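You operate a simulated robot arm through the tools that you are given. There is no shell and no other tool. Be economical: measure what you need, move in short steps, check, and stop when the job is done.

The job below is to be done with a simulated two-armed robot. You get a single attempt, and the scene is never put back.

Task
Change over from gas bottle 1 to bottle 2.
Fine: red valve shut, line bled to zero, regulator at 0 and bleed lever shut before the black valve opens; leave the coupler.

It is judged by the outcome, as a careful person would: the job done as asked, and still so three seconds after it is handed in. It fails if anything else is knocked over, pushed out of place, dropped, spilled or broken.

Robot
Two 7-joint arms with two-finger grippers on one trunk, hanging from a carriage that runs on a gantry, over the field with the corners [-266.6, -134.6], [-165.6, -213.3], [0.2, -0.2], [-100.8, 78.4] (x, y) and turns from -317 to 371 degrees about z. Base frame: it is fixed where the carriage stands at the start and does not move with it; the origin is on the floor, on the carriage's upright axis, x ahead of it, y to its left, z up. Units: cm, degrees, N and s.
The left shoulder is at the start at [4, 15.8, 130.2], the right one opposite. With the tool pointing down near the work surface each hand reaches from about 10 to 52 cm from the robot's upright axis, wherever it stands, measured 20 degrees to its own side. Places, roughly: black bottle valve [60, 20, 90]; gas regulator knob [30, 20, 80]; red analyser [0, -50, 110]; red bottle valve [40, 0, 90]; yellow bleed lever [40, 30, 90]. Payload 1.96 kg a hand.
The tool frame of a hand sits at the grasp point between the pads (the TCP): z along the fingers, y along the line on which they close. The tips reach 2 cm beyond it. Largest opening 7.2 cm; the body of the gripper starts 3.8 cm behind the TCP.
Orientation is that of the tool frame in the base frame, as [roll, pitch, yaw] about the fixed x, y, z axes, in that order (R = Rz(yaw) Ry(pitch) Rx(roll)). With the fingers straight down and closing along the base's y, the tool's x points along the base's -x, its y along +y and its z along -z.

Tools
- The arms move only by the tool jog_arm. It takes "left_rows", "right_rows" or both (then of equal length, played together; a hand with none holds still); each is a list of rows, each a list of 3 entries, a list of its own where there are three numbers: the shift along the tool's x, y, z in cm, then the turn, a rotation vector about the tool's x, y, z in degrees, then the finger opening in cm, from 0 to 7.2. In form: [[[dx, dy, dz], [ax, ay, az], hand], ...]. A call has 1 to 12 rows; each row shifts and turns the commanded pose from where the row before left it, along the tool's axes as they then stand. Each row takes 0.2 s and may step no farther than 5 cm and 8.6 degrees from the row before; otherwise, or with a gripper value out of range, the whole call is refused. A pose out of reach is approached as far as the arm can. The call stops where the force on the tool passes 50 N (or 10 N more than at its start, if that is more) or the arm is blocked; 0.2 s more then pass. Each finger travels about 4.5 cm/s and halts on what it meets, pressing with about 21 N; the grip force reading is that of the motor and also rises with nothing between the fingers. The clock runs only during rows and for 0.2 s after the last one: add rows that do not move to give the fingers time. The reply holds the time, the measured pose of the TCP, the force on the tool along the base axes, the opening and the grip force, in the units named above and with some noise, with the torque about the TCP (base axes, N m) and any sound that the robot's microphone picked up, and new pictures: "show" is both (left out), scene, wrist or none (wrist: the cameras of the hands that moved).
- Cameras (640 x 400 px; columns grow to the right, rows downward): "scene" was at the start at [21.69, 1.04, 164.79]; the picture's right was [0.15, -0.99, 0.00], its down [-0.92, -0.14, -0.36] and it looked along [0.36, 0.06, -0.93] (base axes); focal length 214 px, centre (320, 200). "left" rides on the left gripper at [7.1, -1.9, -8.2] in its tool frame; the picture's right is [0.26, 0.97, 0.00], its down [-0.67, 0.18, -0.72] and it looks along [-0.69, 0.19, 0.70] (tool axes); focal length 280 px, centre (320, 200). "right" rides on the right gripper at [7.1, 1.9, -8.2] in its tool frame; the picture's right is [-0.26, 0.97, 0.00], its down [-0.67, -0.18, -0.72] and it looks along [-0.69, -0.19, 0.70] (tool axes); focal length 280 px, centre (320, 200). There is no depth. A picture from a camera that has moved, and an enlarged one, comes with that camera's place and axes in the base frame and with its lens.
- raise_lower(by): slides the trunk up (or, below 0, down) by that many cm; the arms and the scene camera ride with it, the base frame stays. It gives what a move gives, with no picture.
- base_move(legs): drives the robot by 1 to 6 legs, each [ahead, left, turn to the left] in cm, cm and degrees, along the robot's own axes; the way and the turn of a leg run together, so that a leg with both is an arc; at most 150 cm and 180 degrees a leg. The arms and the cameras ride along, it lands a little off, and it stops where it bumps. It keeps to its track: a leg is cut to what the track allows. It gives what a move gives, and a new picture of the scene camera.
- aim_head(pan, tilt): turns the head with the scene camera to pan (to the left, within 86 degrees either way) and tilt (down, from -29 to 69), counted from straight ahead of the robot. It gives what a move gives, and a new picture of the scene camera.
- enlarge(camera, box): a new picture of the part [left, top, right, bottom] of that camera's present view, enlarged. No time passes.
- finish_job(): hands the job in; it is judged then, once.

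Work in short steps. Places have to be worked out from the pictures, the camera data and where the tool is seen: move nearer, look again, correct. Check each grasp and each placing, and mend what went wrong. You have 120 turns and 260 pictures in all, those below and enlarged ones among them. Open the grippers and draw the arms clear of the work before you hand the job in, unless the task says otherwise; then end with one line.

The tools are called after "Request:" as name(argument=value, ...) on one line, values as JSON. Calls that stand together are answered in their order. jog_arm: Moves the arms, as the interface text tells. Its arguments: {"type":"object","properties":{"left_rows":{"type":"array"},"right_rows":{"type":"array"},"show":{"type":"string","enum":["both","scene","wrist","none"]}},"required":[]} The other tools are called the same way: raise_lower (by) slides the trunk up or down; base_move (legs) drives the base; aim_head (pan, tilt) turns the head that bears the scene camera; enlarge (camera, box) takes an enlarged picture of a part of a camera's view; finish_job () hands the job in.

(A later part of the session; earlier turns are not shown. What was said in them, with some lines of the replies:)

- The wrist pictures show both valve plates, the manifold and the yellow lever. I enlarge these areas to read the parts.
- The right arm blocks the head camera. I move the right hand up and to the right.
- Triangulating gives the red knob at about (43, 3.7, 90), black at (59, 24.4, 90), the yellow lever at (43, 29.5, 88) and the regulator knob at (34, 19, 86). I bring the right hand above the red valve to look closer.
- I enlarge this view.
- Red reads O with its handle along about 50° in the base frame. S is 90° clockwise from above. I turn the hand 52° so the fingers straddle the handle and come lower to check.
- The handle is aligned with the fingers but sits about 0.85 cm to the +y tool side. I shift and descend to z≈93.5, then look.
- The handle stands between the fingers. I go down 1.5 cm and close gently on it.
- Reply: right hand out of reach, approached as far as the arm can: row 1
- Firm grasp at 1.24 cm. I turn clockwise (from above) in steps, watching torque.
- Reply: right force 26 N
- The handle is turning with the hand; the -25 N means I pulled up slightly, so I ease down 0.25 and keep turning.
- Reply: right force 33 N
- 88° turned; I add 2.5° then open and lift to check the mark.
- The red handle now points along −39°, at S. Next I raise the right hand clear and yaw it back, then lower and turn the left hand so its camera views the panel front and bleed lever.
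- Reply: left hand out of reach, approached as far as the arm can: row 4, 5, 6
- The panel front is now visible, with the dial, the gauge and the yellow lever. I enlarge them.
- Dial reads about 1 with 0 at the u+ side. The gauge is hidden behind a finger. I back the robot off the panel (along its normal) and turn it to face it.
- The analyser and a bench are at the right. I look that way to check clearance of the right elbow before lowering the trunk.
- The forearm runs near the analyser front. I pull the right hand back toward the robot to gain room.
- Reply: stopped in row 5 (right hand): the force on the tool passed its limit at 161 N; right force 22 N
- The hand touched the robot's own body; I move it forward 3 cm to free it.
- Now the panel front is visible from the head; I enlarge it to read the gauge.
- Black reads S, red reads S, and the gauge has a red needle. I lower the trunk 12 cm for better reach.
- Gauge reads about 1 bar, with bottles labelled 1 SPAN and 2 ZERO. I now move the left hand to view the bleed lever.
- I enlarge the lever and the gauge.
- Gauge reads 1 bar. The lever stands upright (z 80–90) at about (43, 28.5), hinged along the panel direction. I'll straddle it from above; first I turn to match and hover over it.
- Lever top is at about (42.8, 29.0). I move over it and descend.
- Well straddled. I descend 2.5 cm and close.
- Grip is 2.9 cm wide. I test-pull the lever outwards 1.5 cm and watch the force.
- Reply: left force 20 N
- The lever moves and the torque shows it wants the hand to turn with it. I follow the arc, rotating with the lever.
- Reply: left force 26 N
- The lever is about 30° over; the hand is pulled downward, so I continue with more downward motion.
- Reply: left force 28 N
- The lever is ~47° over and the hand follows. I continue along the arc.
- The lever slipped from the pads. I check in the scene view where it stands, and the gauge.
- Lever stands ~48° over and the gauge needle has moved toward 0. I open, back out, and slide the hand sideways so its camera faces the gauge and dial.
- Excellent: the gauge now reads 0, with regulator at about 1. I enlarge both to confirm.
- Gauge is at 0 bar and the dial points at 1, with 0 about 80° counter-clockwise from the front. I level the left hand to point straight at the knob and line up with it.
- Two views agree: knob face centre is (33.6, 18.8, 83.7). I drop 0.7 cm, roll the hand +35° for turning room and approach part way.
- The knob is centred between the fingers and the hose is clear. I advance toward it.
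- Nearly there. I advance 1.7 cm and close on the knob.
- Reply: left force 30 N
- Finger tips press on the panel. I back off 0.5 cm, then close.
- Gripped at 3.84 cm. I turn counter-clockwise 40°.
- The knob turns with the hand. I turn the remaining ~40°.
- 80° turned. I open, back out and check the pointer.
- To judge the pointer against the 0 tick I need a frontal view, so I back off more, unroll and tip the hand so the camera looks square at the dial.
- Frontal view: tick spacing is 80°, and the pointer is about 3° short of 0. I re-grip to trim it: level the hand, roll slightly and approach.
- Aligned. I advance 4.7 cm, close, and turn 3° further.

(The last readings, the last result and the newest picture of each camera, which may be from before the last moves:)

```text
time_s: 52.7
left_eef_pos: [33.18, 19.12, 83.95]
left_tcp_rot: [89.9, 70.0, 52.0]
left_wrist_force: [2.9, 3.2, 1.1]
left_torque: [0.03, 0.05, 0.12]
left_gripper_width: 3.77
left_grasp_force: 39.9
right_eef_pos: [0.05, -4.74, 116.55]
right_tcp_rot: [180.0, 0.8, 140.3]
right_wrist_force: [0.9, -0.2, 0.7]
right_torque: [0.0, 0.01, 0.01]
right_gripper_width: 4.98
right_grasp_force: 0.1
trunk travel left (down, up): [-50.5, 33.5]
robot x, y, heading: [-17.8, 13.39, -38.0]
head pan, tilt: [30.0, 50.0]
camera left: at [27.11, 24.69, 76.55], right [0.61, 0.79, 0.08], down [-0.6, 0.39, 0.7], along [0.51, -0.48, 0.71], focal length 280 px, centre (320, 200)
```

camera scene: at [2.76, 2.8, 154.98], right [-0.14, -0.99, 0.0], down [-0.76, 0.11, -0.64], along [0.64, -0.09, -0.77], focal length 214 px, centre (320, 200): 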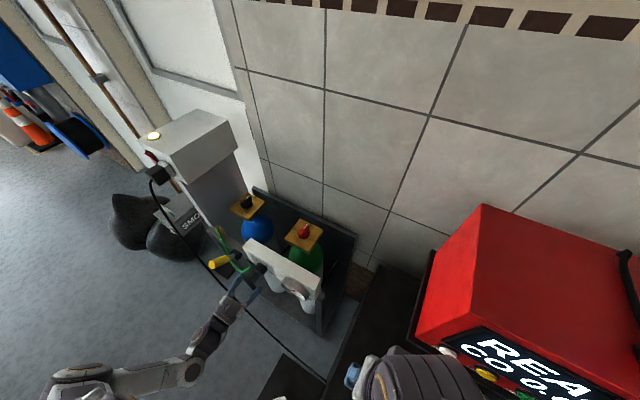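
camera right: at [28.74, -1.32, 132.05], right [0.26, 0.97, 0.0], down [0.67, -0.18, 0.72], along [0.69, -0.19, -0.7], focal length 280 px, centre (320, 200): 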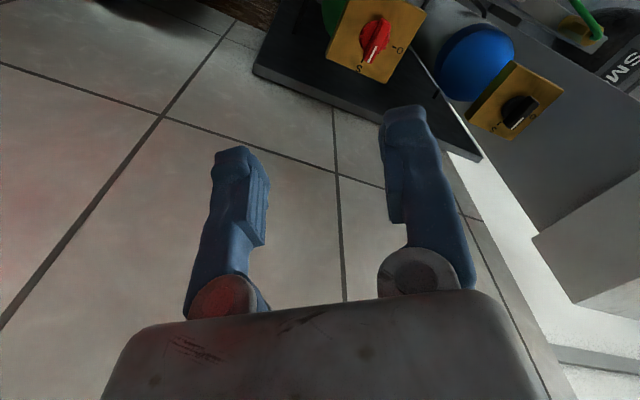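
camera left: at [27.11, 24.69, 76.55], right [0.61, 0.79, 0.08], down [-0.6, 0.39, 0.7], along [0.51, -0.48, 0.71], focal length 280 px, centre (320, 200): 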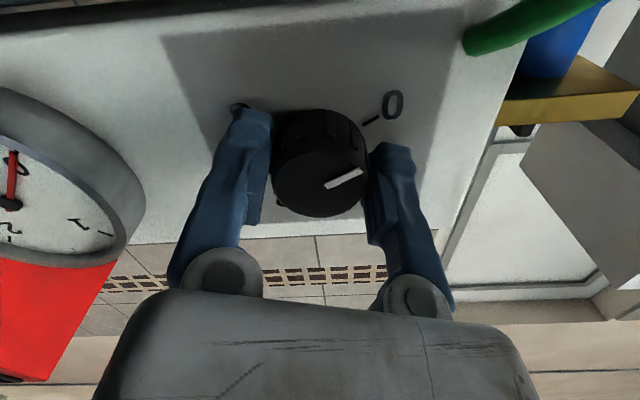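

Gripped again. I turn 3° counter-clockwise, release and retreat.

Request:
jog_arm(left_rows=[[[0, 0, 0], [0, 0, -3], 2.4], [[0, 0, 0], [0, 0, 0], 2.4], [[0, 0, 0], [0, 0, 0], 4], [[0, 0, 0], [0, 0, 0], 5.5], [[0, 0, 0], [0, 0, 0], 5.5], [[0, 0, -2.5], [0, 0, 0], 5.5], [[0, 0, -4], [0, 0, 0], 5.5], [[0, 0, -4], [0, 0, -7], 5.5], [[0, 0, -4], [0, 0, -7], 5.5], [[0, 0, 0], [0, 7.5, -3], 5.5], [[0, 0, 0], [0, 7.5, 0], 5.5], [[0, 0, 0], [0, 7.5, 0], 5.5]], show="none")

Request:
jog_arm(left_rows=[[[0, 0, 0], [0, 7.5, 0], 5.5], [[0, 0, 0], [0, 7.5, 0], 5.5], [[0, 0, 0], [0, 7.5, 0], 5.5]], show="wrist")

Request:
enlarge(camera="left", box=[230, 140, 350, 240])

```text
time_s: 55.3
left_eef_pos: [21.78, 28.0, 83.84]
left_tcp_rot: [-180.0, 67.4, 142.2]
left_wrist_force: [-0.9, 0.9, 0.2]
left_torque: [-0.01, -0.01, 0.02]
left_gripper_width: 5.5
left_grasp_force: 0.0
right_eef_pos: [0.24, -4.71, 116.55]
right_tcp_rot: [179.8, 0.8, 140.1]
right_wrist_force: [-0.1, 0.1, 0.5]
right_torque: [0.0, 0.02, -0.01]
right_gripper_width: 5.02
right_grasp_force: 0.1
trunk travel left (down, up): [-50.5, 33.5]
robot x, y, heading: [-17.62, 13.84, -37.9]
head pan, tilt: [30.0, 50.0]
```

```text
time_s: 56.1
left_eef_pos: [21.61, 28.1, 83.83]
left_tcp_rot: [-180.0, 44.9, 142.2]
left_wrist_force: [0.1, 0.1, -0.6]
left_torque: [0.0, 0.0, -0.02]
left_gripper_width: 5.5
left_grasp_force: 0.0
right_eef_pos: [0.19, -4.75, 116.53]
right_tcp_rot: [180.0, 0.7, 140.2]
right_wrist_force: [0.1, 0.1, 0.0]
right_torque: [0.01, 0.0, 0.01]
right_gripper_width: 5.01
right_grasp_force: 0.0
trunk travel left (down, up): [-50.5, 33.5]
robot x, y, heading: [-17.69, 13.29, -37.8]
head pan, tilt: [30.0, 50.0]
camera left: at [11.93, 33.2, 84.61], right [0.44, 0.88, -0.18], down [0.09, 0.16, 0.98], along [0.89, -0.45, -0.01], focal length 280 px, centre (320, 200)
```

left: 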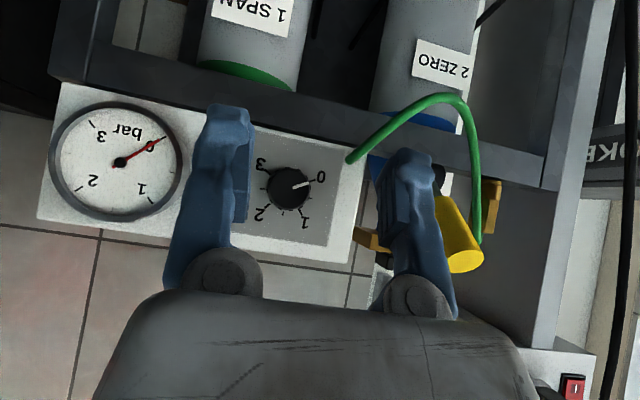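

```text
4.00 times, centred on (290, 190) of left
camera zoom: at [11.93, 33.2, 84.61], right [0.44, 0.88, -0.18], down [0.09, 0.16, 0.98], along [0.89, -0.45, -0.01], focal length 1122 px, centre (440, 240)
```

zoom: 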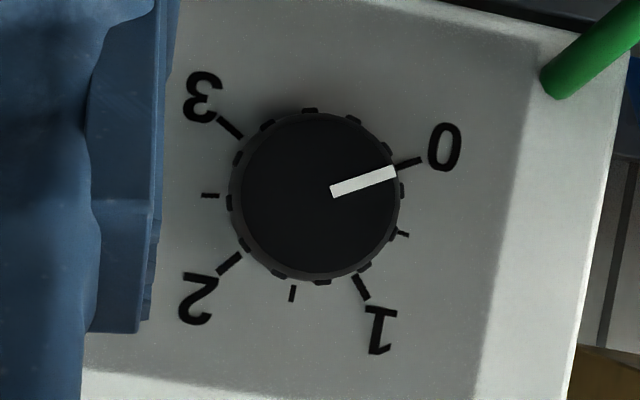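

The pointer is on 0 (it barely moved, seemingly at its stop), and the gauge stays at 0. Now I line the left hand up along the tilted lever's axis to re-grip it.

Request:
jog_arm(left_rows=[[[-4, 0, -1.2], [0, 0, 0], 5.5], [[-4, 0, -1.1], [0, 0, 0], 5.5], [[0, 4.5, 0], [0, 0, 0], 5.5], [[0, 4.5, 0], [0, 0, 0], 5.5], [[0, 4.5, 0], [0, 0, 0], 5.5]], show="wrist")

```text
time_s: 57.3
left_eef_pos: [33.22, 36.48, 91.32]
left_tcp_rot: [-180.0, 45.0, 142.2]
left_wrist_force: [-0.3, 0.2, 0.3]
left_torque: [0.0, -0.03, -0.02]
left_gripper_width: 5.53
left_grasp_force: 0.0
right_eef_pos: [0.1, -4.72, 116.53]
right_tcp_rot: [180.0, 0.6, 140.2]
right_wrist_force: [0.0, -0.2, -0.2]
right_torque: [0.0, 0.01, -0.04]
right_gripper_width: 4.97
right_grasp_force: 0.1
trunk travel left (down, up): [-50.5, 33.5]
robot x, y, heading: [-17.88, 13.27, -37.8]
head pan, tilt: [30.0, 50.0]
camera left: at [23.41, 41.6, 92.04], right [0.44, 0.88, -0.19], down [0.09, 0.16, 0.98], along [0.89, -0.45, -0.01], focal length 280 px, centre (320, 200)
```

left: 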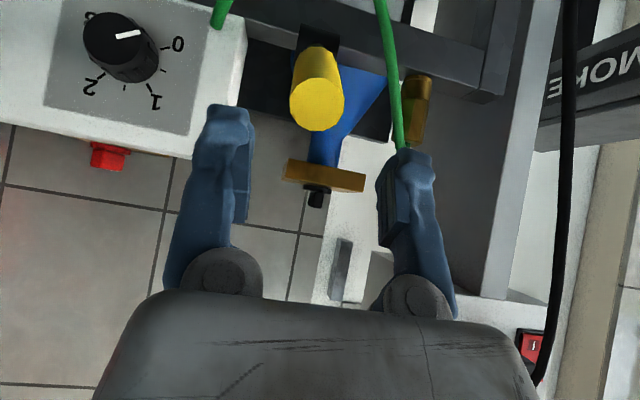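

Lever tip lies on the hand's axis at ~48°. I advance 9.3 cm and close.

Request:
jog_arm(left_rows=[[[0, 0, 3], [0, 0, 0], 5.5], [[0, 0, 3], [0, 0, 0], 5.5], [[0, 0, 2], [0, 0, 0], 5.5], [[0, 0, 1.3], [0, 0, 0], 5.5], [[0, 0, 0], [0, 0, 0], 4], [[0, 0, 0], [0, 0, 0], 2.4], [[0, 0, 0], [0, 0, 0], 2], [[0, 0, 0], [0, 0, 0], 2]], show="wrist")

```text
time_s: 59.1
left_eef_pos: [38.37, 32.22, 84.63]
left_tcp_rot: [-180.0, 45.0, 142.3]
left_wrist_force: [0.0, -3.0, -2.6]
left_torque: [0.02, 0.12, -0.03]
left_gripper_width: 2.88
left_grasp_force: 39.7
right_eef_pos: [0.01, -4.86, 116.7]
right_tcp_rot: [-179.9, 0.7, 140.2]
right_wrist_force: [-0.2, 0.0, 0.2]
right_torque: [-0.03, 0.01, -0.02]
right_gripper_width: 4.99
right_grasp_force: 0.0
trunk travel left (down, up): [-50.5, 33.5]
robot x, y, heading: [-17.95, 13.43, -38.0]
head pan, tilt: [30.0, 50.0]
camera left: at [28.54, 37.39, 85.43], right [0.45, 0.88, -0.19], down [0.09, 0.16, 0.98], along [0.89, -0.45, -0.01], focal length 280 px, centre (320, 200)
```

left: 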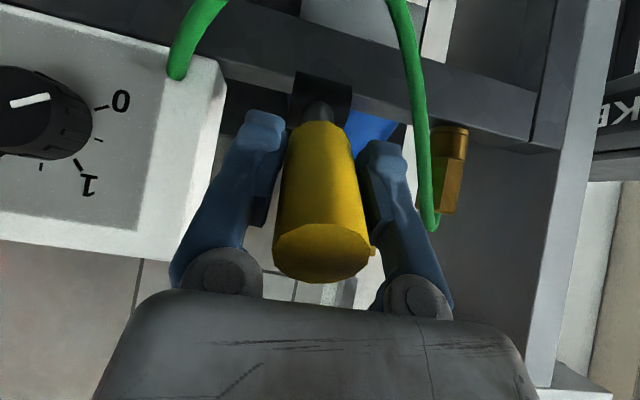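

Gripped (2.88 cm). I swing it back up along the arc.

Request:
jog_arm(left_rows=[[[-0.97, 0, 0], [0, 6.5, 0], 2], [[-0.97, 0, 0], [0, 6.5, 0], 2], [[-0.97, 0, 0], [0, 6.5, 0], 2], [[-0.97, 0, 0], [0, 6.5, 0], 2], [[0, 0, 0], [0, 0, 0], 2]], show="wrist")

```text
time_s: 60.3
left_eef_pos: [40.34, 30.57, 86.7]
left_tcp_rot: [179.9, 18.5, 142.3]
left_wrist_force: [-8.7, 7.7, -5.9]
left_torque: [0.58, 0.86, 0.12]
left_gripper_width: 2.88
left_grasp_force: 39.5
right_eef_pos: [-0.15, -4.71, 116.57]
right_tcp_rot: [180.0, 0.5, 140.2]
right_wrist_force: [0.3, -0.2, 0.0]
right_torque: [0.02, -0.02, 0.04]
right_gripper_width: 4.99
right_grasp_force: 0.1
trunk travel left (down, up): [-50.5, 33.5]
robot x, y, heading: [-17.65, 13.45, -38.1]
head pan, tilt: [30.0, 50.0]
camera left: at [31.81, 34.82, 92.17], right [0.39, 0.92, -0.08], down [0.44, -0.11, 0.89], along [0.81, -0.39, -0.44], focal length 280 px, centre (320, 200)
```

left: 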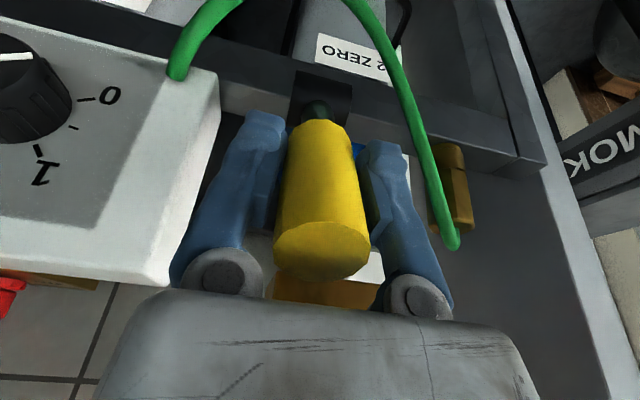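

About 27° remains. I continue to upright.

Request:
jog_arm(left_rows=[[[-0.95, 0, -0.05], [0, 5, 0], 2], [[-0.95, 0, -0.05], [0, 5, 0], 2], [[-0.95, 0, 0], [0, 5, 0], 2], [[-0.8, 0, 0], [0, 3.5, 0], 2], [[0, 0, 0], [0, 0, 0], 2]], show="wrist")

```text
time_s: 61.5
left_eef_pos: [43.09, 28.54, 87.57]
left_tcp_rot: [179.9, 0.1, 142.2]
left_wrist_force: [-16.5, 16.2, -6.9]
left_torque: [0.32, 0.29, 0.03]
left_gripper_width: 2.9
left_grasp_force: 40.1
right_eef_pos: [-0.11, -4.63, 116.5]
right_tcp_rot: [179.9, 0.4, 140.2]
right_wrist_force: [0.6, 0.4, 0.5]
right_torque: [0.0, 0.0, 0.0]
right_gripper_width: 5.01
right_grasp_force: 0.0
trunk travel left (down, up): [-50.5, 33.5]
robot x, y, heading: [-17.66, 13.35, -37.9]
head pan, tilt: [30.0, 50.0]
camera left: at [36.29, 31.34, 95.66], right [0.38, 0.92, 0.0], down [0.64, -0.27, 0.72], along [0.66, -0.28, -0.7], focal length 280 px, centre (320, 200)
```

left: 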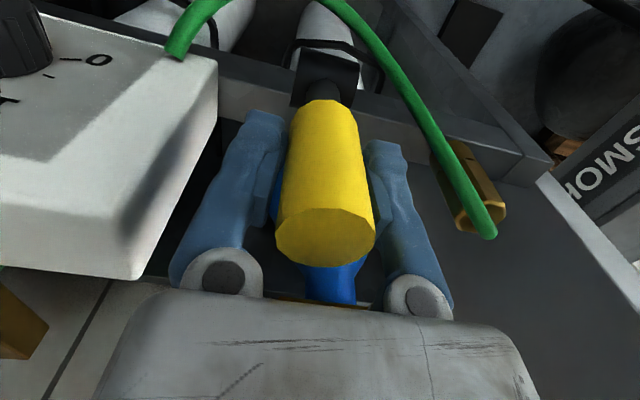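

A 23 N resistance suggests the upright stop. I press 0.4 cm more to be sure, then release and back off upward.

Request:
jog_arm(left_rows=[[[-0.4, 0, 0], [0, 0, 0], 2], [[0, 0, 0], [0, 0, 0], 2], [[0, 0, 0], [0, 0, 0], 2]], show="none")

Request:
jog_arm(left_rows=[[[0.4, 0, 0], [0, 0, 0], 2], [[0, 0, 0], [0, 0, 0], 4], [[0, 0, 0], [0, 0, 0], 5], [[0, 0, 0], [0, 0, 0], 5], [[0, 0, -3], [0, 0, 0], 5], [[0, 0, -4], [0, 0, 0], 5], [[0, 0, -3], [0, 0, 0], 5]], show="both")

Request:
enlarge(camera="scene", box=[200, 185, 320, 305])

```text
time_s: 62.3
left_eef_pos: [43.97, 27.85, 87.97]
left_tcp_rot: [180.0, 0.7, 142.0]
left_wrist_force: [1.7, 0.1, 0.0]
left_torque: [-0.04, -0.05, -0.08]
left_gripper_width: 2.09
left_grasp_force: 1.2
right_eef_pos: [0.13, -4.79, 116.47]
right_tcp_rot: [179.9, 0.7, 140.3]
right_wrist_force: [-0.5, -0.6, -0.2]
right_torque: [-0.03, -0.01, -0.02]
right_gripper_width: 4.99
right_grasp_force: 0.1
trunk travel left (down, up): [-50.5, 33.5]
robot x, y, heading: [-17.4, 13.24, -37.8]
head pan, tilt: [30.0, 50.0]
```

```text
time_s: 63.9
left_eef_pos: [43.51, 28.12, 97.66]
left_tcp_rot: [-179.9, 0.4, 142.2]
left_wrist_force: [0.4, -0.1, 0.0]
left_torque: [0.0, -0.03, -0.01]
left_gripper_width: 5.01
left_grasp_force: 0.0
right_eef_pos: [0.14, -4.78, 116.56]
right_tcp_rot: [179.9, 0.6, 140.3]
right_wrist_force: [0.4, -0.2, -0.9]
right_torque: [0.01, 0.03, -0.01]
right_gripper_width: 4.97
right_grasp_force: 0.1
trunk travel left (down, up): [-50.5, 33.5]
robot x, y, heading: [-17.77, 13.33, -37.8]
head pan, tilt: [30.0, 50.0]
camera scene: at [2.76, 2.81, 154.98], right [-0.14, -0.99, 0.0], down [-0.76, 0.11, -0.64], along [0.64, -0.09, -0.77], focal length 214 px, centre (320, 200)
camera left: at [36.64, 31.01, 105.72], right [0.38, 0.92, 0.0], down [0.64, -0.27, 0.72], along [0.66, -0.28, -0.69], focal length 280 px, centre (320, 200)
```

scene: 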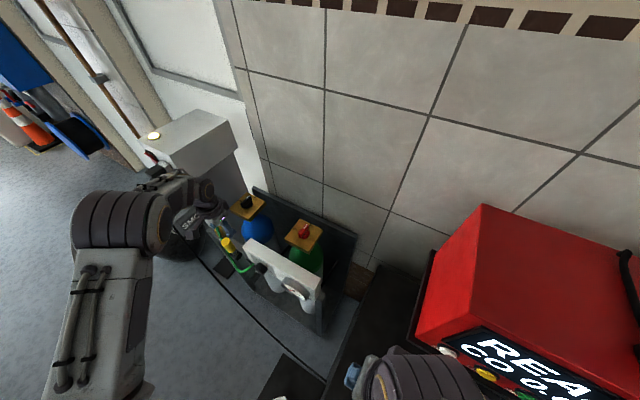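
left: 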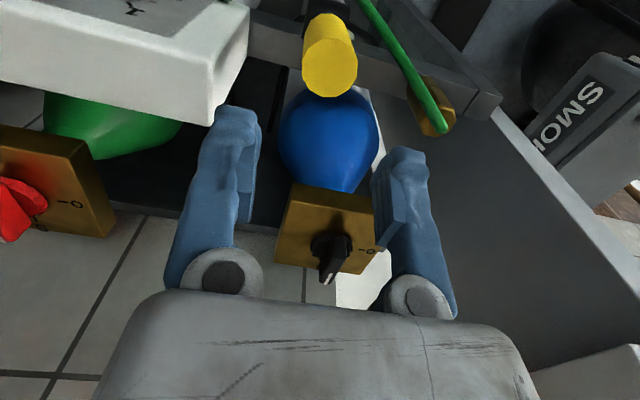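

```text
3.33 times, centred on (260, 245) of scene
camera zoom: at [2.76, 2.81, 154.98], right [-0.14, -0.99, 0.0], down [-0.76, 0.11, -0.64], along [0.64, -0.09, -0.77], focal length 715 px, centre (520, 50)
```

zoom: 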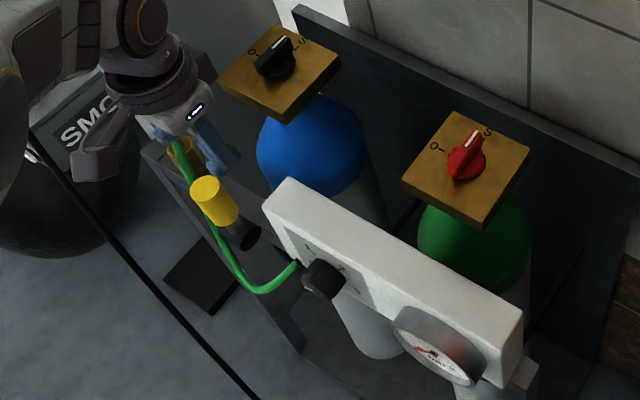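

The lever sits maybe 2–4° short of its original upright. I go in front of it with closed fingers to nudge it fully home.

Request:
jog_arm(left_rows=[[[4, 0, 0], [0, 0, 0], 2], [[4, 0, 0], [0, 0, 0], 0], [[0, 0, 3], [0, 0, 0], 0], [[0, 0, 3.5], [0, 0, 0], 0], [[0, 0, 3], [0, 0, 0], 0], [[-2, 0, 0], [0, 0, 0], 0]], show="wrist")

```text
time_s: 65.3
left_eef_pos: [38.98, 31.88, 88.0]
left_tcp_rot: [180.0, 0.5, 142.2]
left_wrist_force: [0.5, 0.7, 0.1]
left_torque: [0.0, -0.01, 0.01]
left_gripper_width: 0.0
left_grasp_force: 21.0
right_eef_pos: [0.01, -4.81, 116.6]
right_tcp_rot: [179.9, 0.7, 140.2]
right_wrist_force: [-0.1, -0.3, -0.5]
right_torque: [0.02, -0.05, 0.03]
right_gripper_width: 4.99
right_grasp_force: 0.0
trunk travel left (down, up): [-50.5, 33.5]
robot x, y, heading: [-17.5, 13.28, -38.0]
head pan, tilt: [30.0, 50.0]
camera left: at [32.0, 34.67, 96.08], right [0.38, 0.92, 0.0], down [0.64, -0.26, 0.72], along [0.67, -0.28, -0.69], focal length 280 px, centre (320, 200)
```

left: 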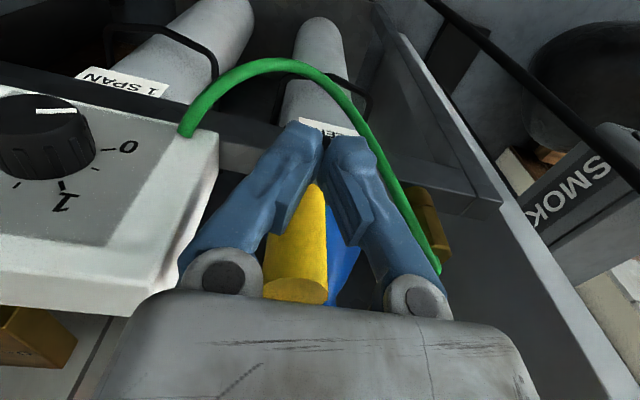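

In front of the lever. I push toward upright in small steps.

Request:
jog_arm(left_rows=[[[-1.2, 0, 0], [0, 0, 0], 0], [[-0.6, 0, 0], [0, 0, 0], 0], [[-0.4, 0, 0], [0, 0, 0], 0], [[-0.3, 0, 0], [0, 0, 0], 0]], show="none")

```text
time_s: 66.3
left_eef_pos: [40.71, 30.47, 88.15]
left_tcp_rot: [-180.0, 0.3, 142.2]
left_wrist_force: [-6.0, 5.8, 3.0]
left_torque: [0.05, 0.0, 0.02]
left_gripper_width: 0.62
left_grasp_force: 29.5
right_eef_pos: [0.12, -4.7, 116.66]
right_tcp_rot: [179.9, 0.7, 140.2]
right_wrist_force: [0.5, -0.1, 0.4]
right_torque: [0.02, 0.02, 0.0]
right_gripper_width: 4.99
right_grasp_force: 0.0
trunk travel left (down, up): [-50.5, 33.5]
robot x, y, heading: [-17.79, 13.56, -37.9]
head pan, tilt: [30.0, 50.0]
```

Contact at 8 N; I push a bit more to the stop.

Request:
jog_arm(left_rows=[[[-0.3, 0, 0], [0, 0, 0], 0], [[-0.3, 0, 0], [0, 0, 0], 0], [[-0.3, 0, 0], [0, 0, 0], 0]], show="wrist")

```text
time_s: 67.1
left_eef_pos: [40.65, 30.38, 87.72]
left_tcp_rot: [-180.0, -0.4, 142.4]
left_wrist_force: [-34.4, 21.3, 13.6]
left_torque: [0.08, 0.26, -0.08]
left_gripper_width: 0.59
left_grasp_force: 29.6
right_eef_pos: [-0.33, -4.39, 116.48]
right_tcp_rot: [179.9, 0.2, 140.4]
right_wrist_force: [-0.3, 0.4, 0.2]
right_torque: [-0.03, 0.02, 0.0]
right_gripper_width: 4.99
right_grasp_force: 0.1
trunk travel left (down, up): [-50.5, 33.5]
robot x, y, heading: [-17.83, 13.74, -38.3]
head pan, tilt: [30.0, 50.0]
camera left: at [33.86, 33.24, 95.95], right [0.38, 0.92, 0.0], down [0.65, -0.27, 0.71], along [0.66, -0.27, -0.7], focal length 280 px, centre (320, 200)
```

left: 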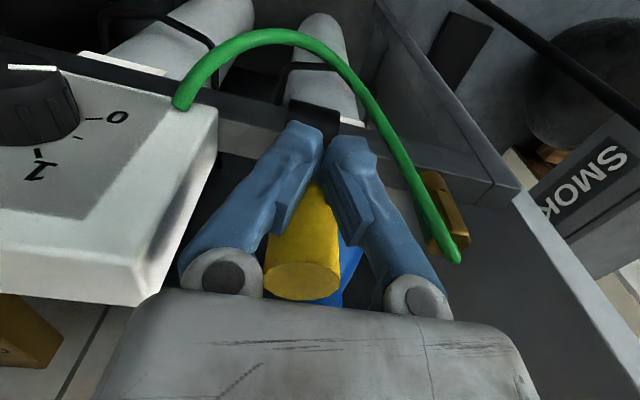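

40 N with no more motion: the lever is at its shut stop. I back off and raise the hand, then check the clearance on the right before driving forward.

Request:
jog_arm(left_rows=[[[1, 0, 0], [0, 0, 0], 0.6], [[3, 0, 0], [0, 0, 0], 1], [[0, 0, -4], [0, 0, 0], 2], [[0, 0, -4], [0, 0, 0], 3], [[0, 0, -4], [0, 0, 0], 4], [[0, 0, -4], [0, 0, 0], 5]], show="wrist")

Request:
aim_head(pan=-50, tilt=50)

```text
time_s: 68.5
left_eef_pos: [38.03, 32.32, 104.21]
left_tcp_rot: [180.0, 0.6, 142.2]
left_wrist_force: [0.5, -0.4, 0.1]
left_torque: [0.0, -0.01, 0.01]
left_gripper_width: 5.02
left_grasp_force: 0.0
right_eef_pos: [0.08, -4.76, 116.61]
right_tcp_rot: [179.9, 0.6, 140.2]
right_wrist_force: [0.1, -0.3, -0.1]
right_torque: [0.01, -0.03, 0.01]
right_gripper_width: 5.0
right_grasp_force: 0.0
trunk travel left (down, up): [-50.5, 33.5]
robot x, y, heading: [-17.77, 13.51, -37.9]
head pan, tilt: [30.0, 50.0]
camera left: at [31.21, 35.19, 112.27], right [0.38, 0.92, 0.0], down [0.64, -0.26, 0.72], along [0.67, -0.28, -0.69], focal length 280 px, centre (320, 200)
```

left: 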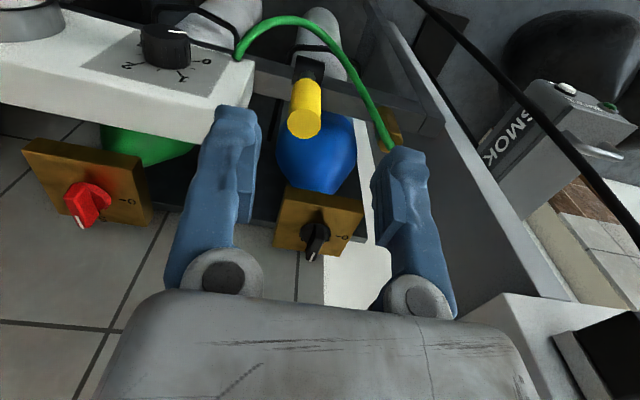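

```text
time_s: 70.0
left_eef_pos: [38.19, 32.2, 104.11]
left_tcp_rot: [-179.9, 0.5, 142.2]
left_wrist_force: [0.3, 0.5, 1.2]
left_torque: [0.01, 0.02, 0.0]
left_gripper_width: 4.97
left_grasp_force: 0.0
right_eef_pos: [0.14, -4.86, 116.49]
right_tcp_rot: [179.9, 0.6, 140.2]
right_wrist_force: [-0.4, -0.8, -0.1]
right_torque: [-0.01, 0.04, 0.01]
right_gripper_width: 5.0
right_grasp_force: 0.0
trunk travel left (down, up): [-50.5, 33.5]
robot x, y, heading: [-17.44, 13.45, -37.9]
head pan, tilt: [-50.0, 50.0]
camera scene: at [-4.59, -3.83, 154.98], right [-1.0, -0.04, 0.0], down [-0.03, 0.77, -0.64], along [0.02, -0.64, -0.77], focal length 214 px, centre (320, 200)
```

scene: 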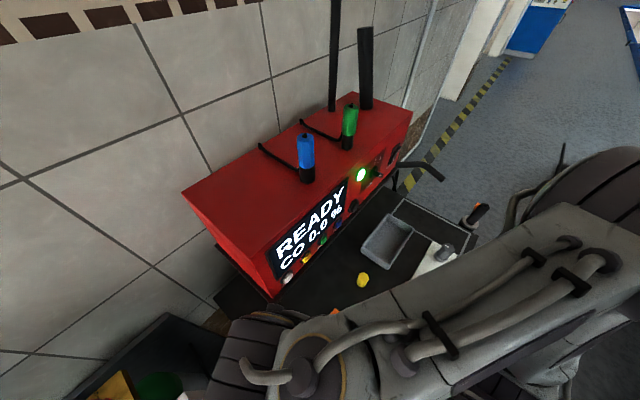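

The forearm would keep ~8 cm from the analyser front on driving forward; I shift the right hand left and up for margin before driving.

Request:
jog_arm(right_rows=[[[0, 2, -3], [0, 0, 0], 3], [[0, 2, -3], [0, 0, 0], 1], [[0, 2, -3], [0, 0, 0], 0]], show="scene")

```text
time_s: 70.8
left_eef_pos: [38.11, 32.37, 104.0]
left_tcp_rot: [-179.9, 0.5, 142.2]
left_wrist_force: [-0.2, 0.5, 0.9]
left_torque: [-0.03, -0.01, -0.01]
left_gripper_width: 5.01
left_grasp_force: 0.2
right_eef_pos: [3.79, -0.45, 125.18]
right_tcp_rot: [-179.0, -0.2, 140.1]
right_wrist_force: [0.7, -0.2, 0.5]
right_torque: [-0.03, -0.02, 0.01]
right_gripper_width: 0.01
right_grasp_force: 14.3
trunk travel left (down, up): [-50.5, 33.5]
robot x, y, heading: [-17.59, 13.27, -38.0]
head pan, tilt: [-50.0, 50.0]
camera scene: at [-4.57, -3.81, 154.98], right [-1.0, -0.04, 0.0], down [-0.03, 0.77, -0.64], along [0.02, -0.64, -0.77], focal length 214 px, centre (320, 200)
```

scene: 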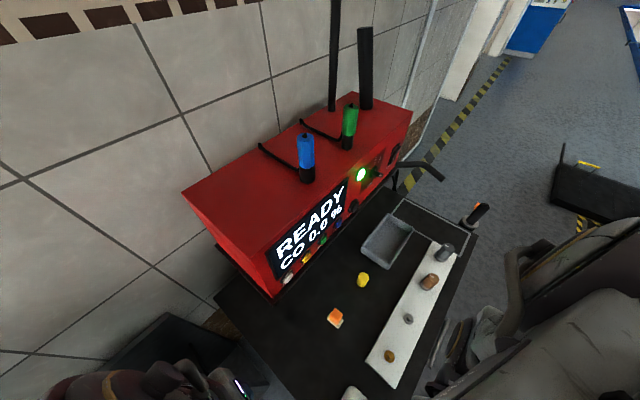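

The arm is folded well clear now. I drive forward 14 cm and look back at the bottles.

Request:
base_move(legs=[[14, 0, 0]])

Request:
aim_head(pan=40, tilt=55)

Request:
enlarge(camera="left", box=[0, 0, 640, 400])

```text
time_s: 72.1
left_eef_pos: [49.1, 23.53, 104.23]
left_tcp_rot: [-180.0, 0.5, 142.2]
left_wrist_force: [1.3, 0.6, 0.5]
left_torque: [0.02, 0.02, 0.01]
left_gripper_width: 4.99
left_grasp_force: 0.1
right_eef_pos: [14.79, -9.02, 125.23]
right_tcp_rot: [-179.0, 0.0, 139.9]
right_wrist_force: [-0.3, -0.3, 0.0]
right_torque: [0.03, -0.02, -0.01]
right_gripper_width: 0.0
right_grasp_force: 21.0
trunk travel left (down, up): [-50.5, 33.5]
robot x, y, heading: [-6.6, 5.23, -38.0]
head pan, tilt: [-50.0, 50.0]
camera scene: at [6.46, -12.49, 154.99], right [-1.0, -0.03, 0.0], down [-0.03, 0.77, -0.64], along [0.02, -0.64, -0.77], focal length 214 px, centre (320, 200)
```

scene: 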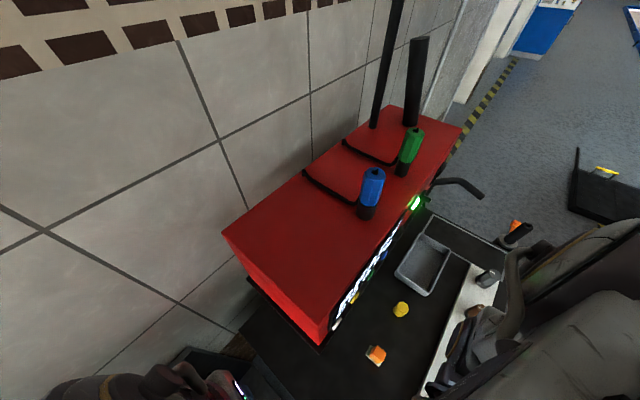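

```text
time_s: 73.8
left_eef_pos: [49.19, 23.67, 104.16]
left_tcp_rot: [-179.9, 0.4, 142.2]
left_wrist_force: [0.7, -0.1, -0.3]
left_torque: [0.03, 0.02, 0.02]
left_gripper_width: 5.0
left_grasp_force: 0.0
right_eef_pos: [14.81, -9.04, 124.88]
right_tcp_rot: [-179.0, -0.1, 140.0]
right_wrist_force: [-0.5, -0.1, -0.5]
right_torque: [0.04, 0.0, 0.0]
right_gripper_width: 0.01
right_grasp_force: 21.1
trunk travel left (down, up): [-50.5, 33.5]
robot x, y, heading: [-6.26, 4.84, -37.9]
head pan, tilt: [40.0, 55.0]
camera scene: at [13.37, -4.54, 154.33], right [0.03, -1.0, 0.0], down [-0.82, -0.03, -0.57], along [0.57, 0.02, -0.82], focal length 214 px, centre (320, 200)
```

scene: 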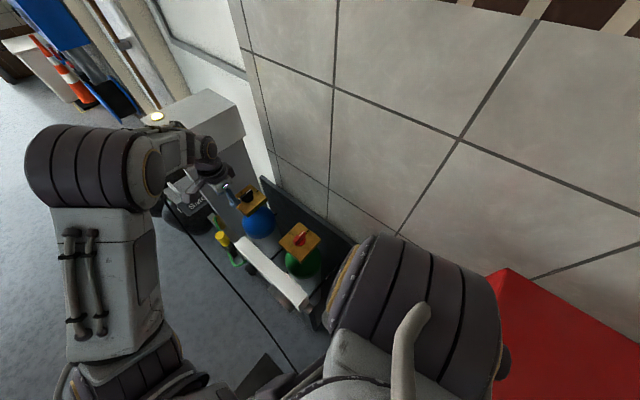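

```text
1.00 times, centred on (320, 200) of left (not enlarged: the box is as wide or as high as the picture)
camera zoom: at [42.32, 26.45, 112.23], right [0.39, 0.92, 0.0], down [0.64, -0.27, 0.72], along [0.66, -0.28, -0.69], focal length 280 px, centre (320, 200)
```

zoom: 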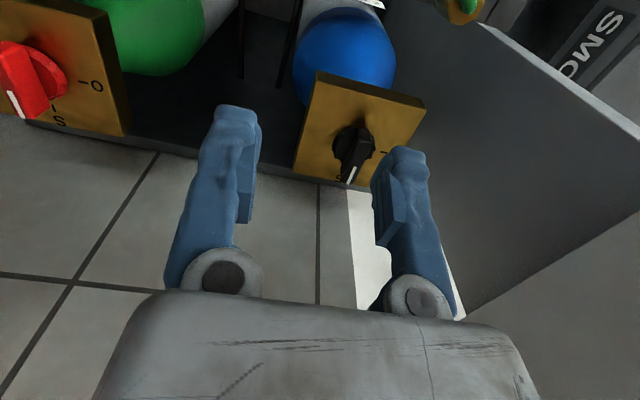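

I enlarge the scene around the black valve to check clearance to the tall cabinet.

Request:
enlarge(camera="scene", box=[130, 80, 330, 280])

```text
2.00 times, centred on (230, 180) of scene
camera zoom: at [13.37, -4.54, 154.33], right [0.03, -1.0, 0.0], down [-0.82, -0.03, -0.57], along [0.57, 0.02, -0.82], focal length 429 px, centre (500, 240)
```

zoom: 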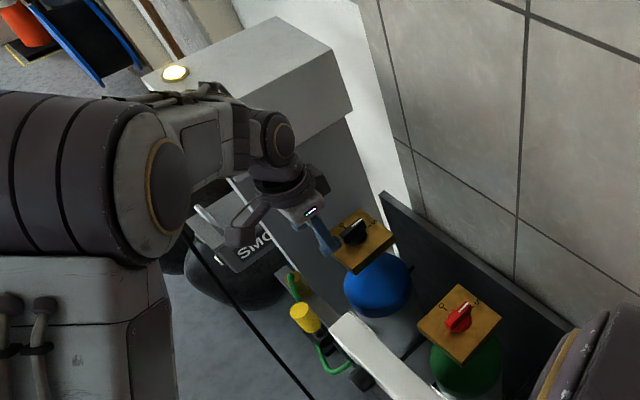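

The cabinet box is ~20 cm beyond the valve, so there's room. I move over the black valve and lower a bit to refine.

Request:
jog_arm(left_rows=[[[-2.3, 1.7, 1], [0, 0, 0], 5], [[-2.3, 1.7, 1], [0, 0, 0], 5], [[-2.3, 1.6, 1], [0, 0, 0], 5]], show="wrist")

```text
time_s: 74.6
left_eef_pos: [57.71, 23.36, 101.14]
left_tcp_rot: [180.0, 0.5, 142.1]
left_wrist_force: [-0.5, -0.2, 0.5]
left_torque: [-0.02, 0.0, 0.01]
left_gripper_width: 5.01
left_grasp_force: 0.1
right_eef_pos: [14.82, -9.06, 125.11]
right_tcp_rot: [-179.0, -0.2, 139.9]
right_wrist_force: [-0.2, 0.2, -0.2]
right_torque: [0.01, 0.0, -0.01]
right_gripper_width: 0.02
right_grasp_force: 21.4
trunk travel left (down, up): [-50.5, 33.5]
robot x, y, heading: [-6.78, 4.69, -38.0]
head pan, tilt: [40.0, 55.0]
camera left: at [50.85, 26.23, 109.23], right [0.39, 0.92, 0.0], down [0.64, -0.27, 0.72], along [0.66, -0.28, -0.69], focal length 280 px, centre (320, 200)
```

left: 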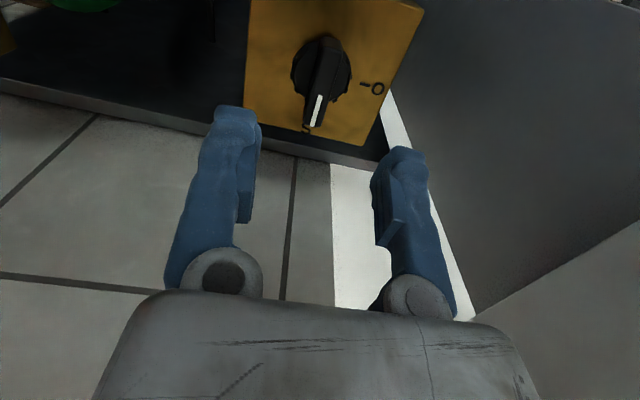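

Centred over the handle. I descend to straddle it.

Request:
jog_arm(left_rows=[[[0, 0, 3], [0, 0, 0], 5], [[0, 0, 2.5], [0, 0, 0], 5], [[0, 0, 1.8], [0, 0, 0], 5]], show="wrist")

```text
time_s: 75.4
left_eef_pos: [57.65, 23.4, 93.87]
left_tcp_rot: [-179.9, 0.5, 142.2]
left_wrist_force: [-0.3, 1.2, -0.3]
left_torque: [-0.01, -0.02, -0.01]
left_gripper_width: 4.99
left_grasp_force: 0.1
right_eef_pos: [14.77, -9.05, 125.18]
right_tcp_rot: [-179.0, -0.2, 140.0]
right_wrist_force: [0.7, -0.4, 0.5]
right_torque: [0.03, 0.0, -0.03]
right_gripper_width: 0.04
right_grasp_force: 20.9
trunk travel left (down, up): [-50.5, 33.5]
robot x, y, heading: [-6.92, 4.96, -38.0]
head pan, tilt: [40.0, 55.0]
camera left: at [50.87, 26.2, 101.98], right [0.39, 0.92, 0.0], down [0.64, -0.27, 0.72], along [0.66, -0.28, -0.69], focal length 280 px, centre (320, 200)
```

left: 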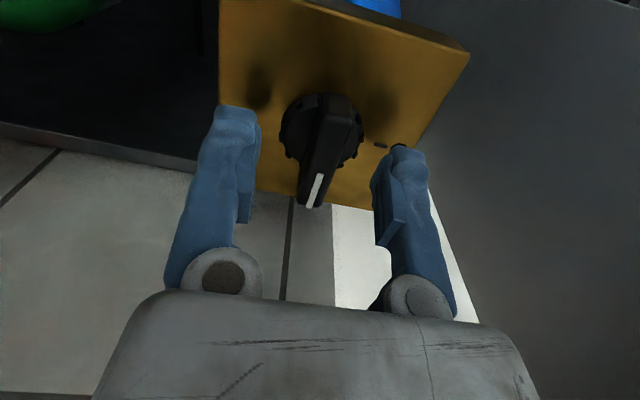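

Well straddled. I descend 1.2 cm more and grip.

Request:
jog_arm(left_rows=[[[0, 0, 1.2], [0, 0, 0], 5], [[0, 0, 0], [0, 0, 0], 4], [[0, 0, 0], [0, 0, 0], 3], [[0, 0, 0], [0, 0, 0], 2], [[0, 0, 0], [0, 0, 0], 0.8], [[0, 0, 0], [0, 0, 0], 0.8], [[0, 0, 0], [0, 0, 0], 0.8]], show="wrist")

```text
time_s: 77.0
left_eef_pos: [57.82, 23.3, 92.85]
left_tcp_rot: [179.9, 0.4, 142.1]
left_wrist_force: [7.9, 6.0, -10.4]
left_torque: [0.03, -0.11, 0.04]
left_gripper_width: 1.25
left_grasp_force: 39.3
right_eef_pos: [14.82, -8.94, 124.92]
right_tcp_rot: [-179.0, -0.2, 140.1]
right_wrist_force: [0.5, -0.7, 0.1]
right_torque: [0.0, 0.05, 0.01]
right_gripper_width: 0.02
right_grasp_force: 21.2
trunk travel left (down, up): [-50.5, 33.5]
robot x, y, heading: [-6.67, 5.16, -38.1]
head pan, tilt: [40.0, 55.0]
camera left: at [50.98, 26.24, 100.84], right [0.39, 0.92, 0.0], down [0.64, -0.27, 0.72], along [0.67, -0.28, -0.69], focal length 280 px, centre (320, 200)
```

left: 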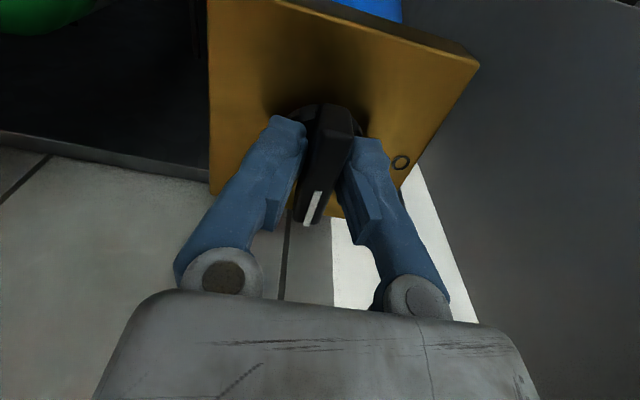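

Firm grip. I turn counter-clockwise (from above) toward O, 40° first.

Request:
jog_arm(left_rows=[[[0, 0, 0], [0, 0, -8], 0.8], [[0, 0, 0], [0, 0, -8], 0.8], [[0, 0, 0], [0, 0, -8], 0.8], [[0, 0, 0], [0, 0, -8], 0.8], [[0, 0, 0], [0, 0, -8], 0.8]], show="wrist")

```text
time_s: 78.2
left_eef_pos: [57.83, 23.34, 92.8]
left_tcp_rot: [-179.7, 0.5, -177.7]
left_wrist_force: [-2.1, 4.5, 2.1]
left_torque: [0.06, -0.9, -0.03]
left_gripper_width: 1.22
left_grasp_force: 38.9
right_eef_pos: [14.73, -8.89, 125.22]
right_tcp_rot: [-178.9, -0.1, 140.0]
right_wrist_force: [-0.6, -0.1, 0.4]
right_torque: [-0.02, 0.01, -0.01]
right_gripper_width: 0.02
right_grasp_force: 20.9
trunk travel left (down, up): [-50.5, 33.5]
robot x, y, heading: [-6.68, 4.86, -38.2]
head pan, tilt: [40.0, 55.0]
camera left: at [50.73, 21.15, 100.87], right [-0.3, 0.95, -0.01], down [0.66, 0.21, 0.72], along [0.69, 0.21, -0.69], focal length 280 px, centre (320, 200)
```

left: 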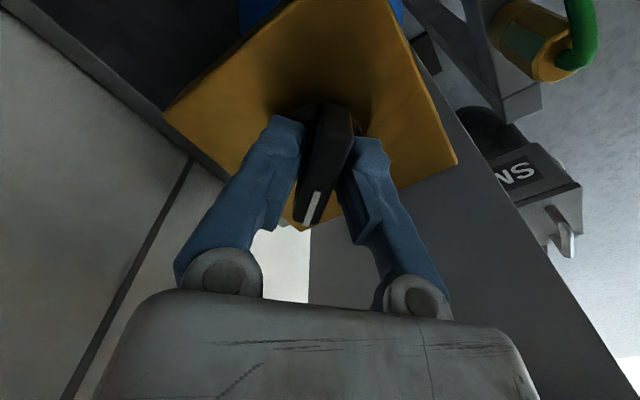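

Turning well. I go on for the remaining 50°.

Request:
jog_arm(left_rows=[[[0, 0, 0], [0, 0, -8], 0.8], [[0, 0, 0], [0, 0, -8], 0.8], [[0, 0, 0], [0, 0, -8], 0.8], [[0, 0, 0], [0, 0, -8], 0.8], [[0, 0, 0], [0, 0, -8], 0.8], [[0, 0, 0], [0, 0, -8], 0.8], [[0, 0, 0], [0, 0, -2], 0.8], [[0, 0, 0], [0, 0, 0], 0.8]], show="wrist")

```text
time_s: 80.0
left_eef_pos: [57.92, 23.12, 92.85]
left_tcp_rot: [-179.5, -0.1, -128.0]
left_wrist_force: [7.9, 0.9, -6.5]
left_torque: [-0.08, -0.07, -0.02]
left_gripper_width: 1.21
left_grasp_force: 39.6
right_eef_pos: [14.94, -8.98, 125.06]
right_tcp_rot: [-179.0, -0.1, 140.0]
right_wrist_force: [-0.7, 0.9, -0.6]
right_torque: [-0.02, -0.05, -0.03]
right_gripper_width: 0.01
right_grasp_force: 21.2
trunk travel left (down, up): [-50.5, 33.5]
robot x, y, heading: [-6.13, 4.88, -37.9]
head pan, tilt: [40.0, 55.0]
camera left: at [54.94, 16.48, 100.92], right [-0.92, 0.39, -0.01], down [0.26, 0.65, 0.71], along [0.28, 0.66, -0.7], focal length 280 px, centre (320, 200)
```

left: 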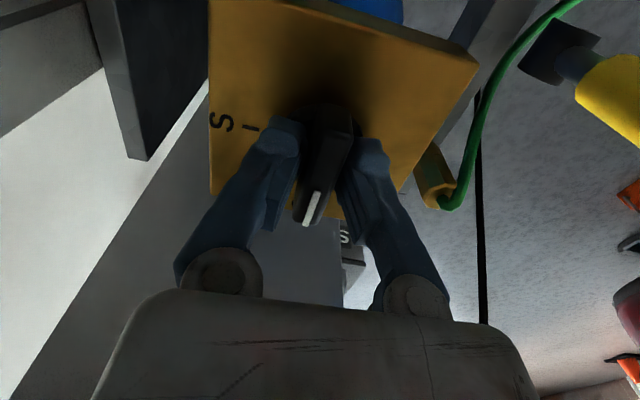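

Turned 90°. I release and lift to check the mark.

Request:
jog_arm(left_rows=[[[0, 0, 0], [0, 0, 0], 3], [[0, 0, 0], [0, 0, 0], 5], [[0, 0, 0], [0, 0, 0], 5], [[0, 0, -3], [0, 0, 0], 5], [[0, 0, -4], [0, 0, 0], 5], [[0, 0, -4], [0, 0, 0], 5]], show="wrist")

Request:
enlarge(camera="left", box=[220, 0, 420, 130])

```text
time_s: 81.4
left_eef_pos: [57.67, 23.42, 103.8]
left_tcp_rot: [-179.6, 0.0, -128.0]
left_wrist_force: [-0.7, 0.5, 0.7]
left_torque: [-0.01, 0.03, 0.0]
left_gripper_width: 5.01
left_grasp_force: 0.1
right_eef_pos: [14.89, -8.98, 125.24]
right_tcp_rot: [-178.9, -0.1, 140.0]
right_wrist_force: [0.5, 0.7, -0.5]
right_torque: [-0.02, 0.03, 0.0]
right_gripper_width: 0.0
right_grasp_force: 21.4
trunk travel left (down, up): [-50.5, 33.5]
robot x, y, heading: [-6.86, 4.81, -37.9]
head pan, tilt: [40.0, 55.0]
camera left: at [54.76, 16.72, 111.94], right [-0.92, 0.39, -0.01], down [0.27, 0.65, 0.71], along [0.28, 0.66, -0.7], focal length 280 px, centre (320, 200)
```

left: 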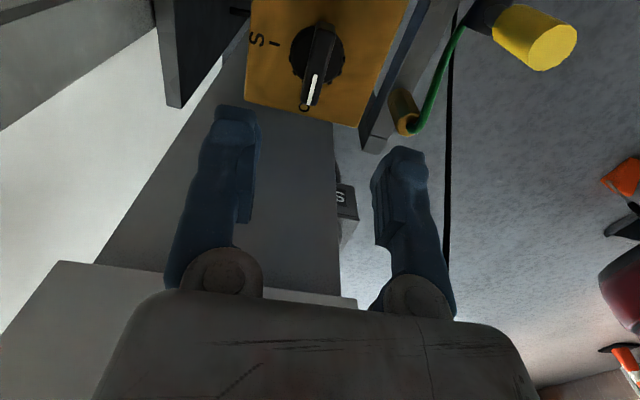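

```text
3.08 times, centred on (320, 65) of left
camera zoom: at [54.76, 16.72, 111.94], right [-0.92, 0.39, -0.01], down [0.27, 0.65, 0.71], along [0.28, 0.66, -0.7], focal length 863 px, centre (320, 615)
```

zoom: 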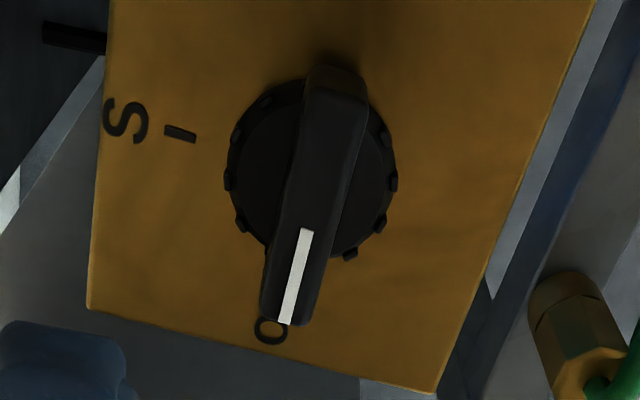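

Black is at O. I raise the hand, then back the robot away and check everything once more.

Request:
jog_arm(left_rows=[[[0, 0, -4], [0, 0, 8], 5], [[0, 0, -4], [0, 0, 8], 5], [[0, 0, -3], [0, 0, 8], 5], [[0, 0, 0], [0, 0, 8], 5], [[0, 0, 0], [0, 0, 8], 5], [[0, 0, 0], [0, 0, 8], 5], [[0, 0, 0], [0, 0, 8], 5], [[0, 0, 0], [0, 0, 8], 5], [[0, 0, 0], [0, 0, 8], 5], [[0, 0, 0], [0, 0, 8], 5]], show="none")

Request:
base_move(legs=[[-28, 0, 0]])

Request:
enlarge(camera="left", box=[0, 0, 640, 400])

Request:
enlarge(camera="scene", box=[200, 100, 360, 260])

```text
time_s: 83.6
left_eef_pos: [57.61, 23.38, 114.67]
left_tcp_rot: [-179.9, 0.4, 151.9]
left_wrist_force: [-0.1, -0.3, 0.9]
left_torque: [0.01, 0.0, 0.0]
left_gripper_width: 5.0
left_grasp_force: 0.2
right_eef_pos: [14.69, -9.08, 125.09]
right_tcp_rot: [-179.0, -0.1, 139.9]
right_wrist_force: [-1.0, -0.5, -0.5]
right_torque: [0.0, -0.03, -0.03]
right_gripper_width: 0.0
right_grasp_force: 20.7
trunk travel left (down, up): [-50.5, 33.5]
robot x, y, heading: [-6.16, 4.8, -37.9]
head pan, tilt: [40.0, 55.0]
```

```text
time_s: 85.5
left_eef_pos: [35.82, 40.43, 114.61]
left_tcp_rot: [-179.9, 0.5, 152.1]
left_wrist_force: [0.2, 0.9, -0.1]
left_torque: [0.0, 0.01, -0.01]
left_gripper_width: 5.04
left_grasp_force: 0.0
right_eef_pos: [-6.87, 7.96, 125.15]
right_tcp_rot: [-179.1, -0.1, 140.1]
right_wrist_force: [0.2, -0.4, -0.2]
right_torque: [-0.01, -0.01, 0.01]
right_gripper_width: 0.0
right_grasp_force: 21.1
trunk travel left (down, up): [-50.5, 33.5]
robot x, y, heading: [-28.64, 21.77, -38.2]
head pan, tilt: [40.0, 55.0]
camera scene: at [-8.38, 12.47, 154.32], right [0.04, -1.0, 0.0], down [-0.82, -0.03, -0.57], along [0.57, 0.02, -0.82], focal length 214 px, centre (320, 200)
```

scene: 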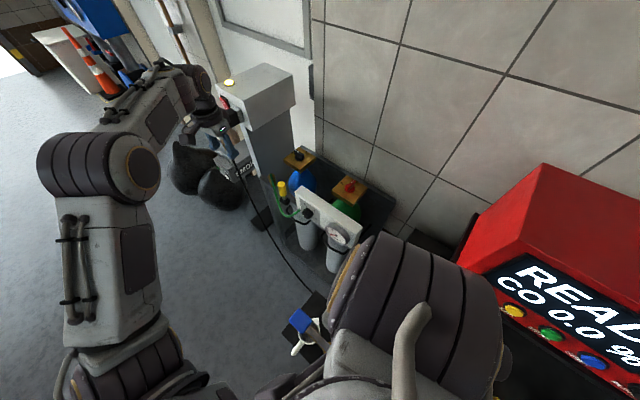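

```text
1.00 times, centred on (320, 200) of left (not enlarged: the box is as wide or as high as the picture)
camera zoom: at [28.56, 42.05, 122.76], right [0.22, 0.98, 0.0], down [0.68, -0.15, 0.72], along [0.7, -0.16, -0.69], focal length 280 px, centre (320, 200)
```

zoom: 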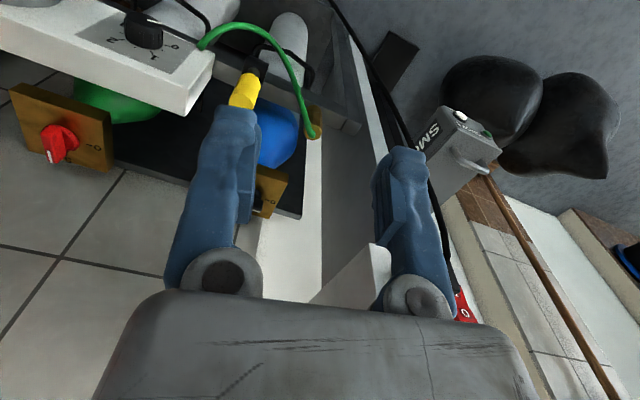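

```text
2.50 times, centred on (280, 180) of scene
camera zoom: at [-8.38, 12.47, 154.32], right [0.04, -1.0, 0.0], down [-0.82, -0.03, -0.57], along [0.57, 0.02, -0.82], focal length 536 px, centre (420, 250)
```

zoom: 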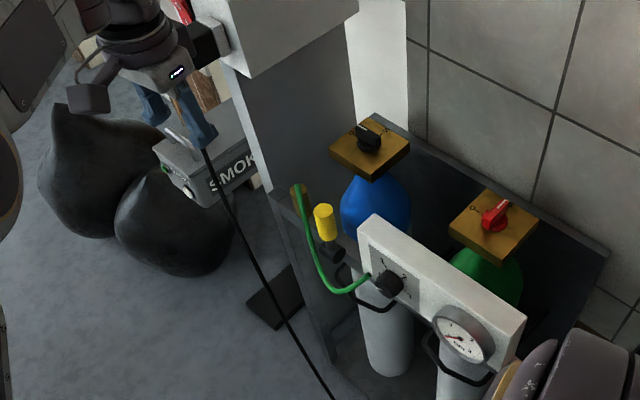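

All looks orderly. I enlarge the gauge, dial, lever and valve once more.

Request:
enlarge(camera="scene", box=[270, 170, 360, 250])

Request:
enlarge(camera="scene", box=[260, 130, 380, 220])

```text
5.00 times, centred on (315, 210) of scene
camera zoom: at [-8.38, 12.47, 154.32], right [0.04, -1.0, 0.0], down [-0.82, -0.03, -0.57], along [0.57, 0.02, -0.82], focal length 1072 px, centre (345, 150)
```

zoom: 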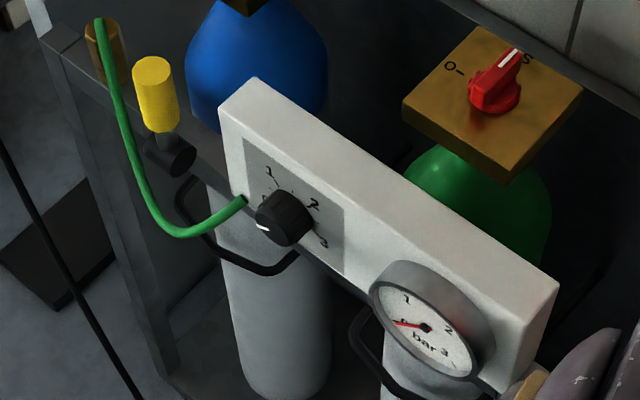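

```text
4.44 times, centred on (320, 175) of scene
camera zoom: at [-8.38, 12.47, 154.32], right [0.04, -1.0, 0.0], down [-0.82, -0.03, -0.57], along [0.57, 0.02, -0.82], focal length 953 px, centre (320, 311)
```

zoom: 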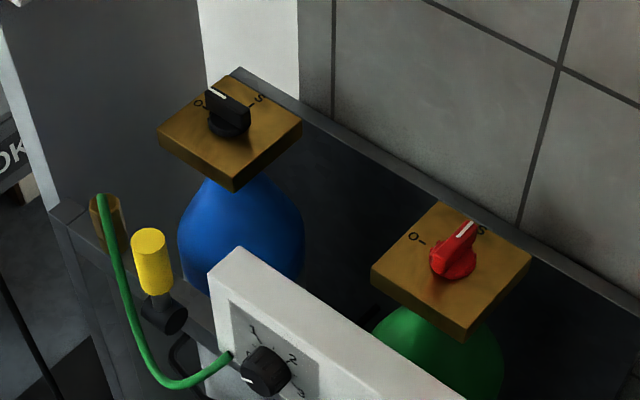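

Red is at S, black at O, dial and gauge both at 0, the bleed lever upright against its stop, the coupler untouched, and both arms clear. I hand it in.

Request:
finish_job()

```text
The job is handed in.
```

The changeover to bottle 2 is done and handed in: red valve shut, line bled to 0 bar, regulator at 0 and bleed lever shut, then the black valve opened last. The coupler was not touched, and nothing was knocked over or displaced that I could see.
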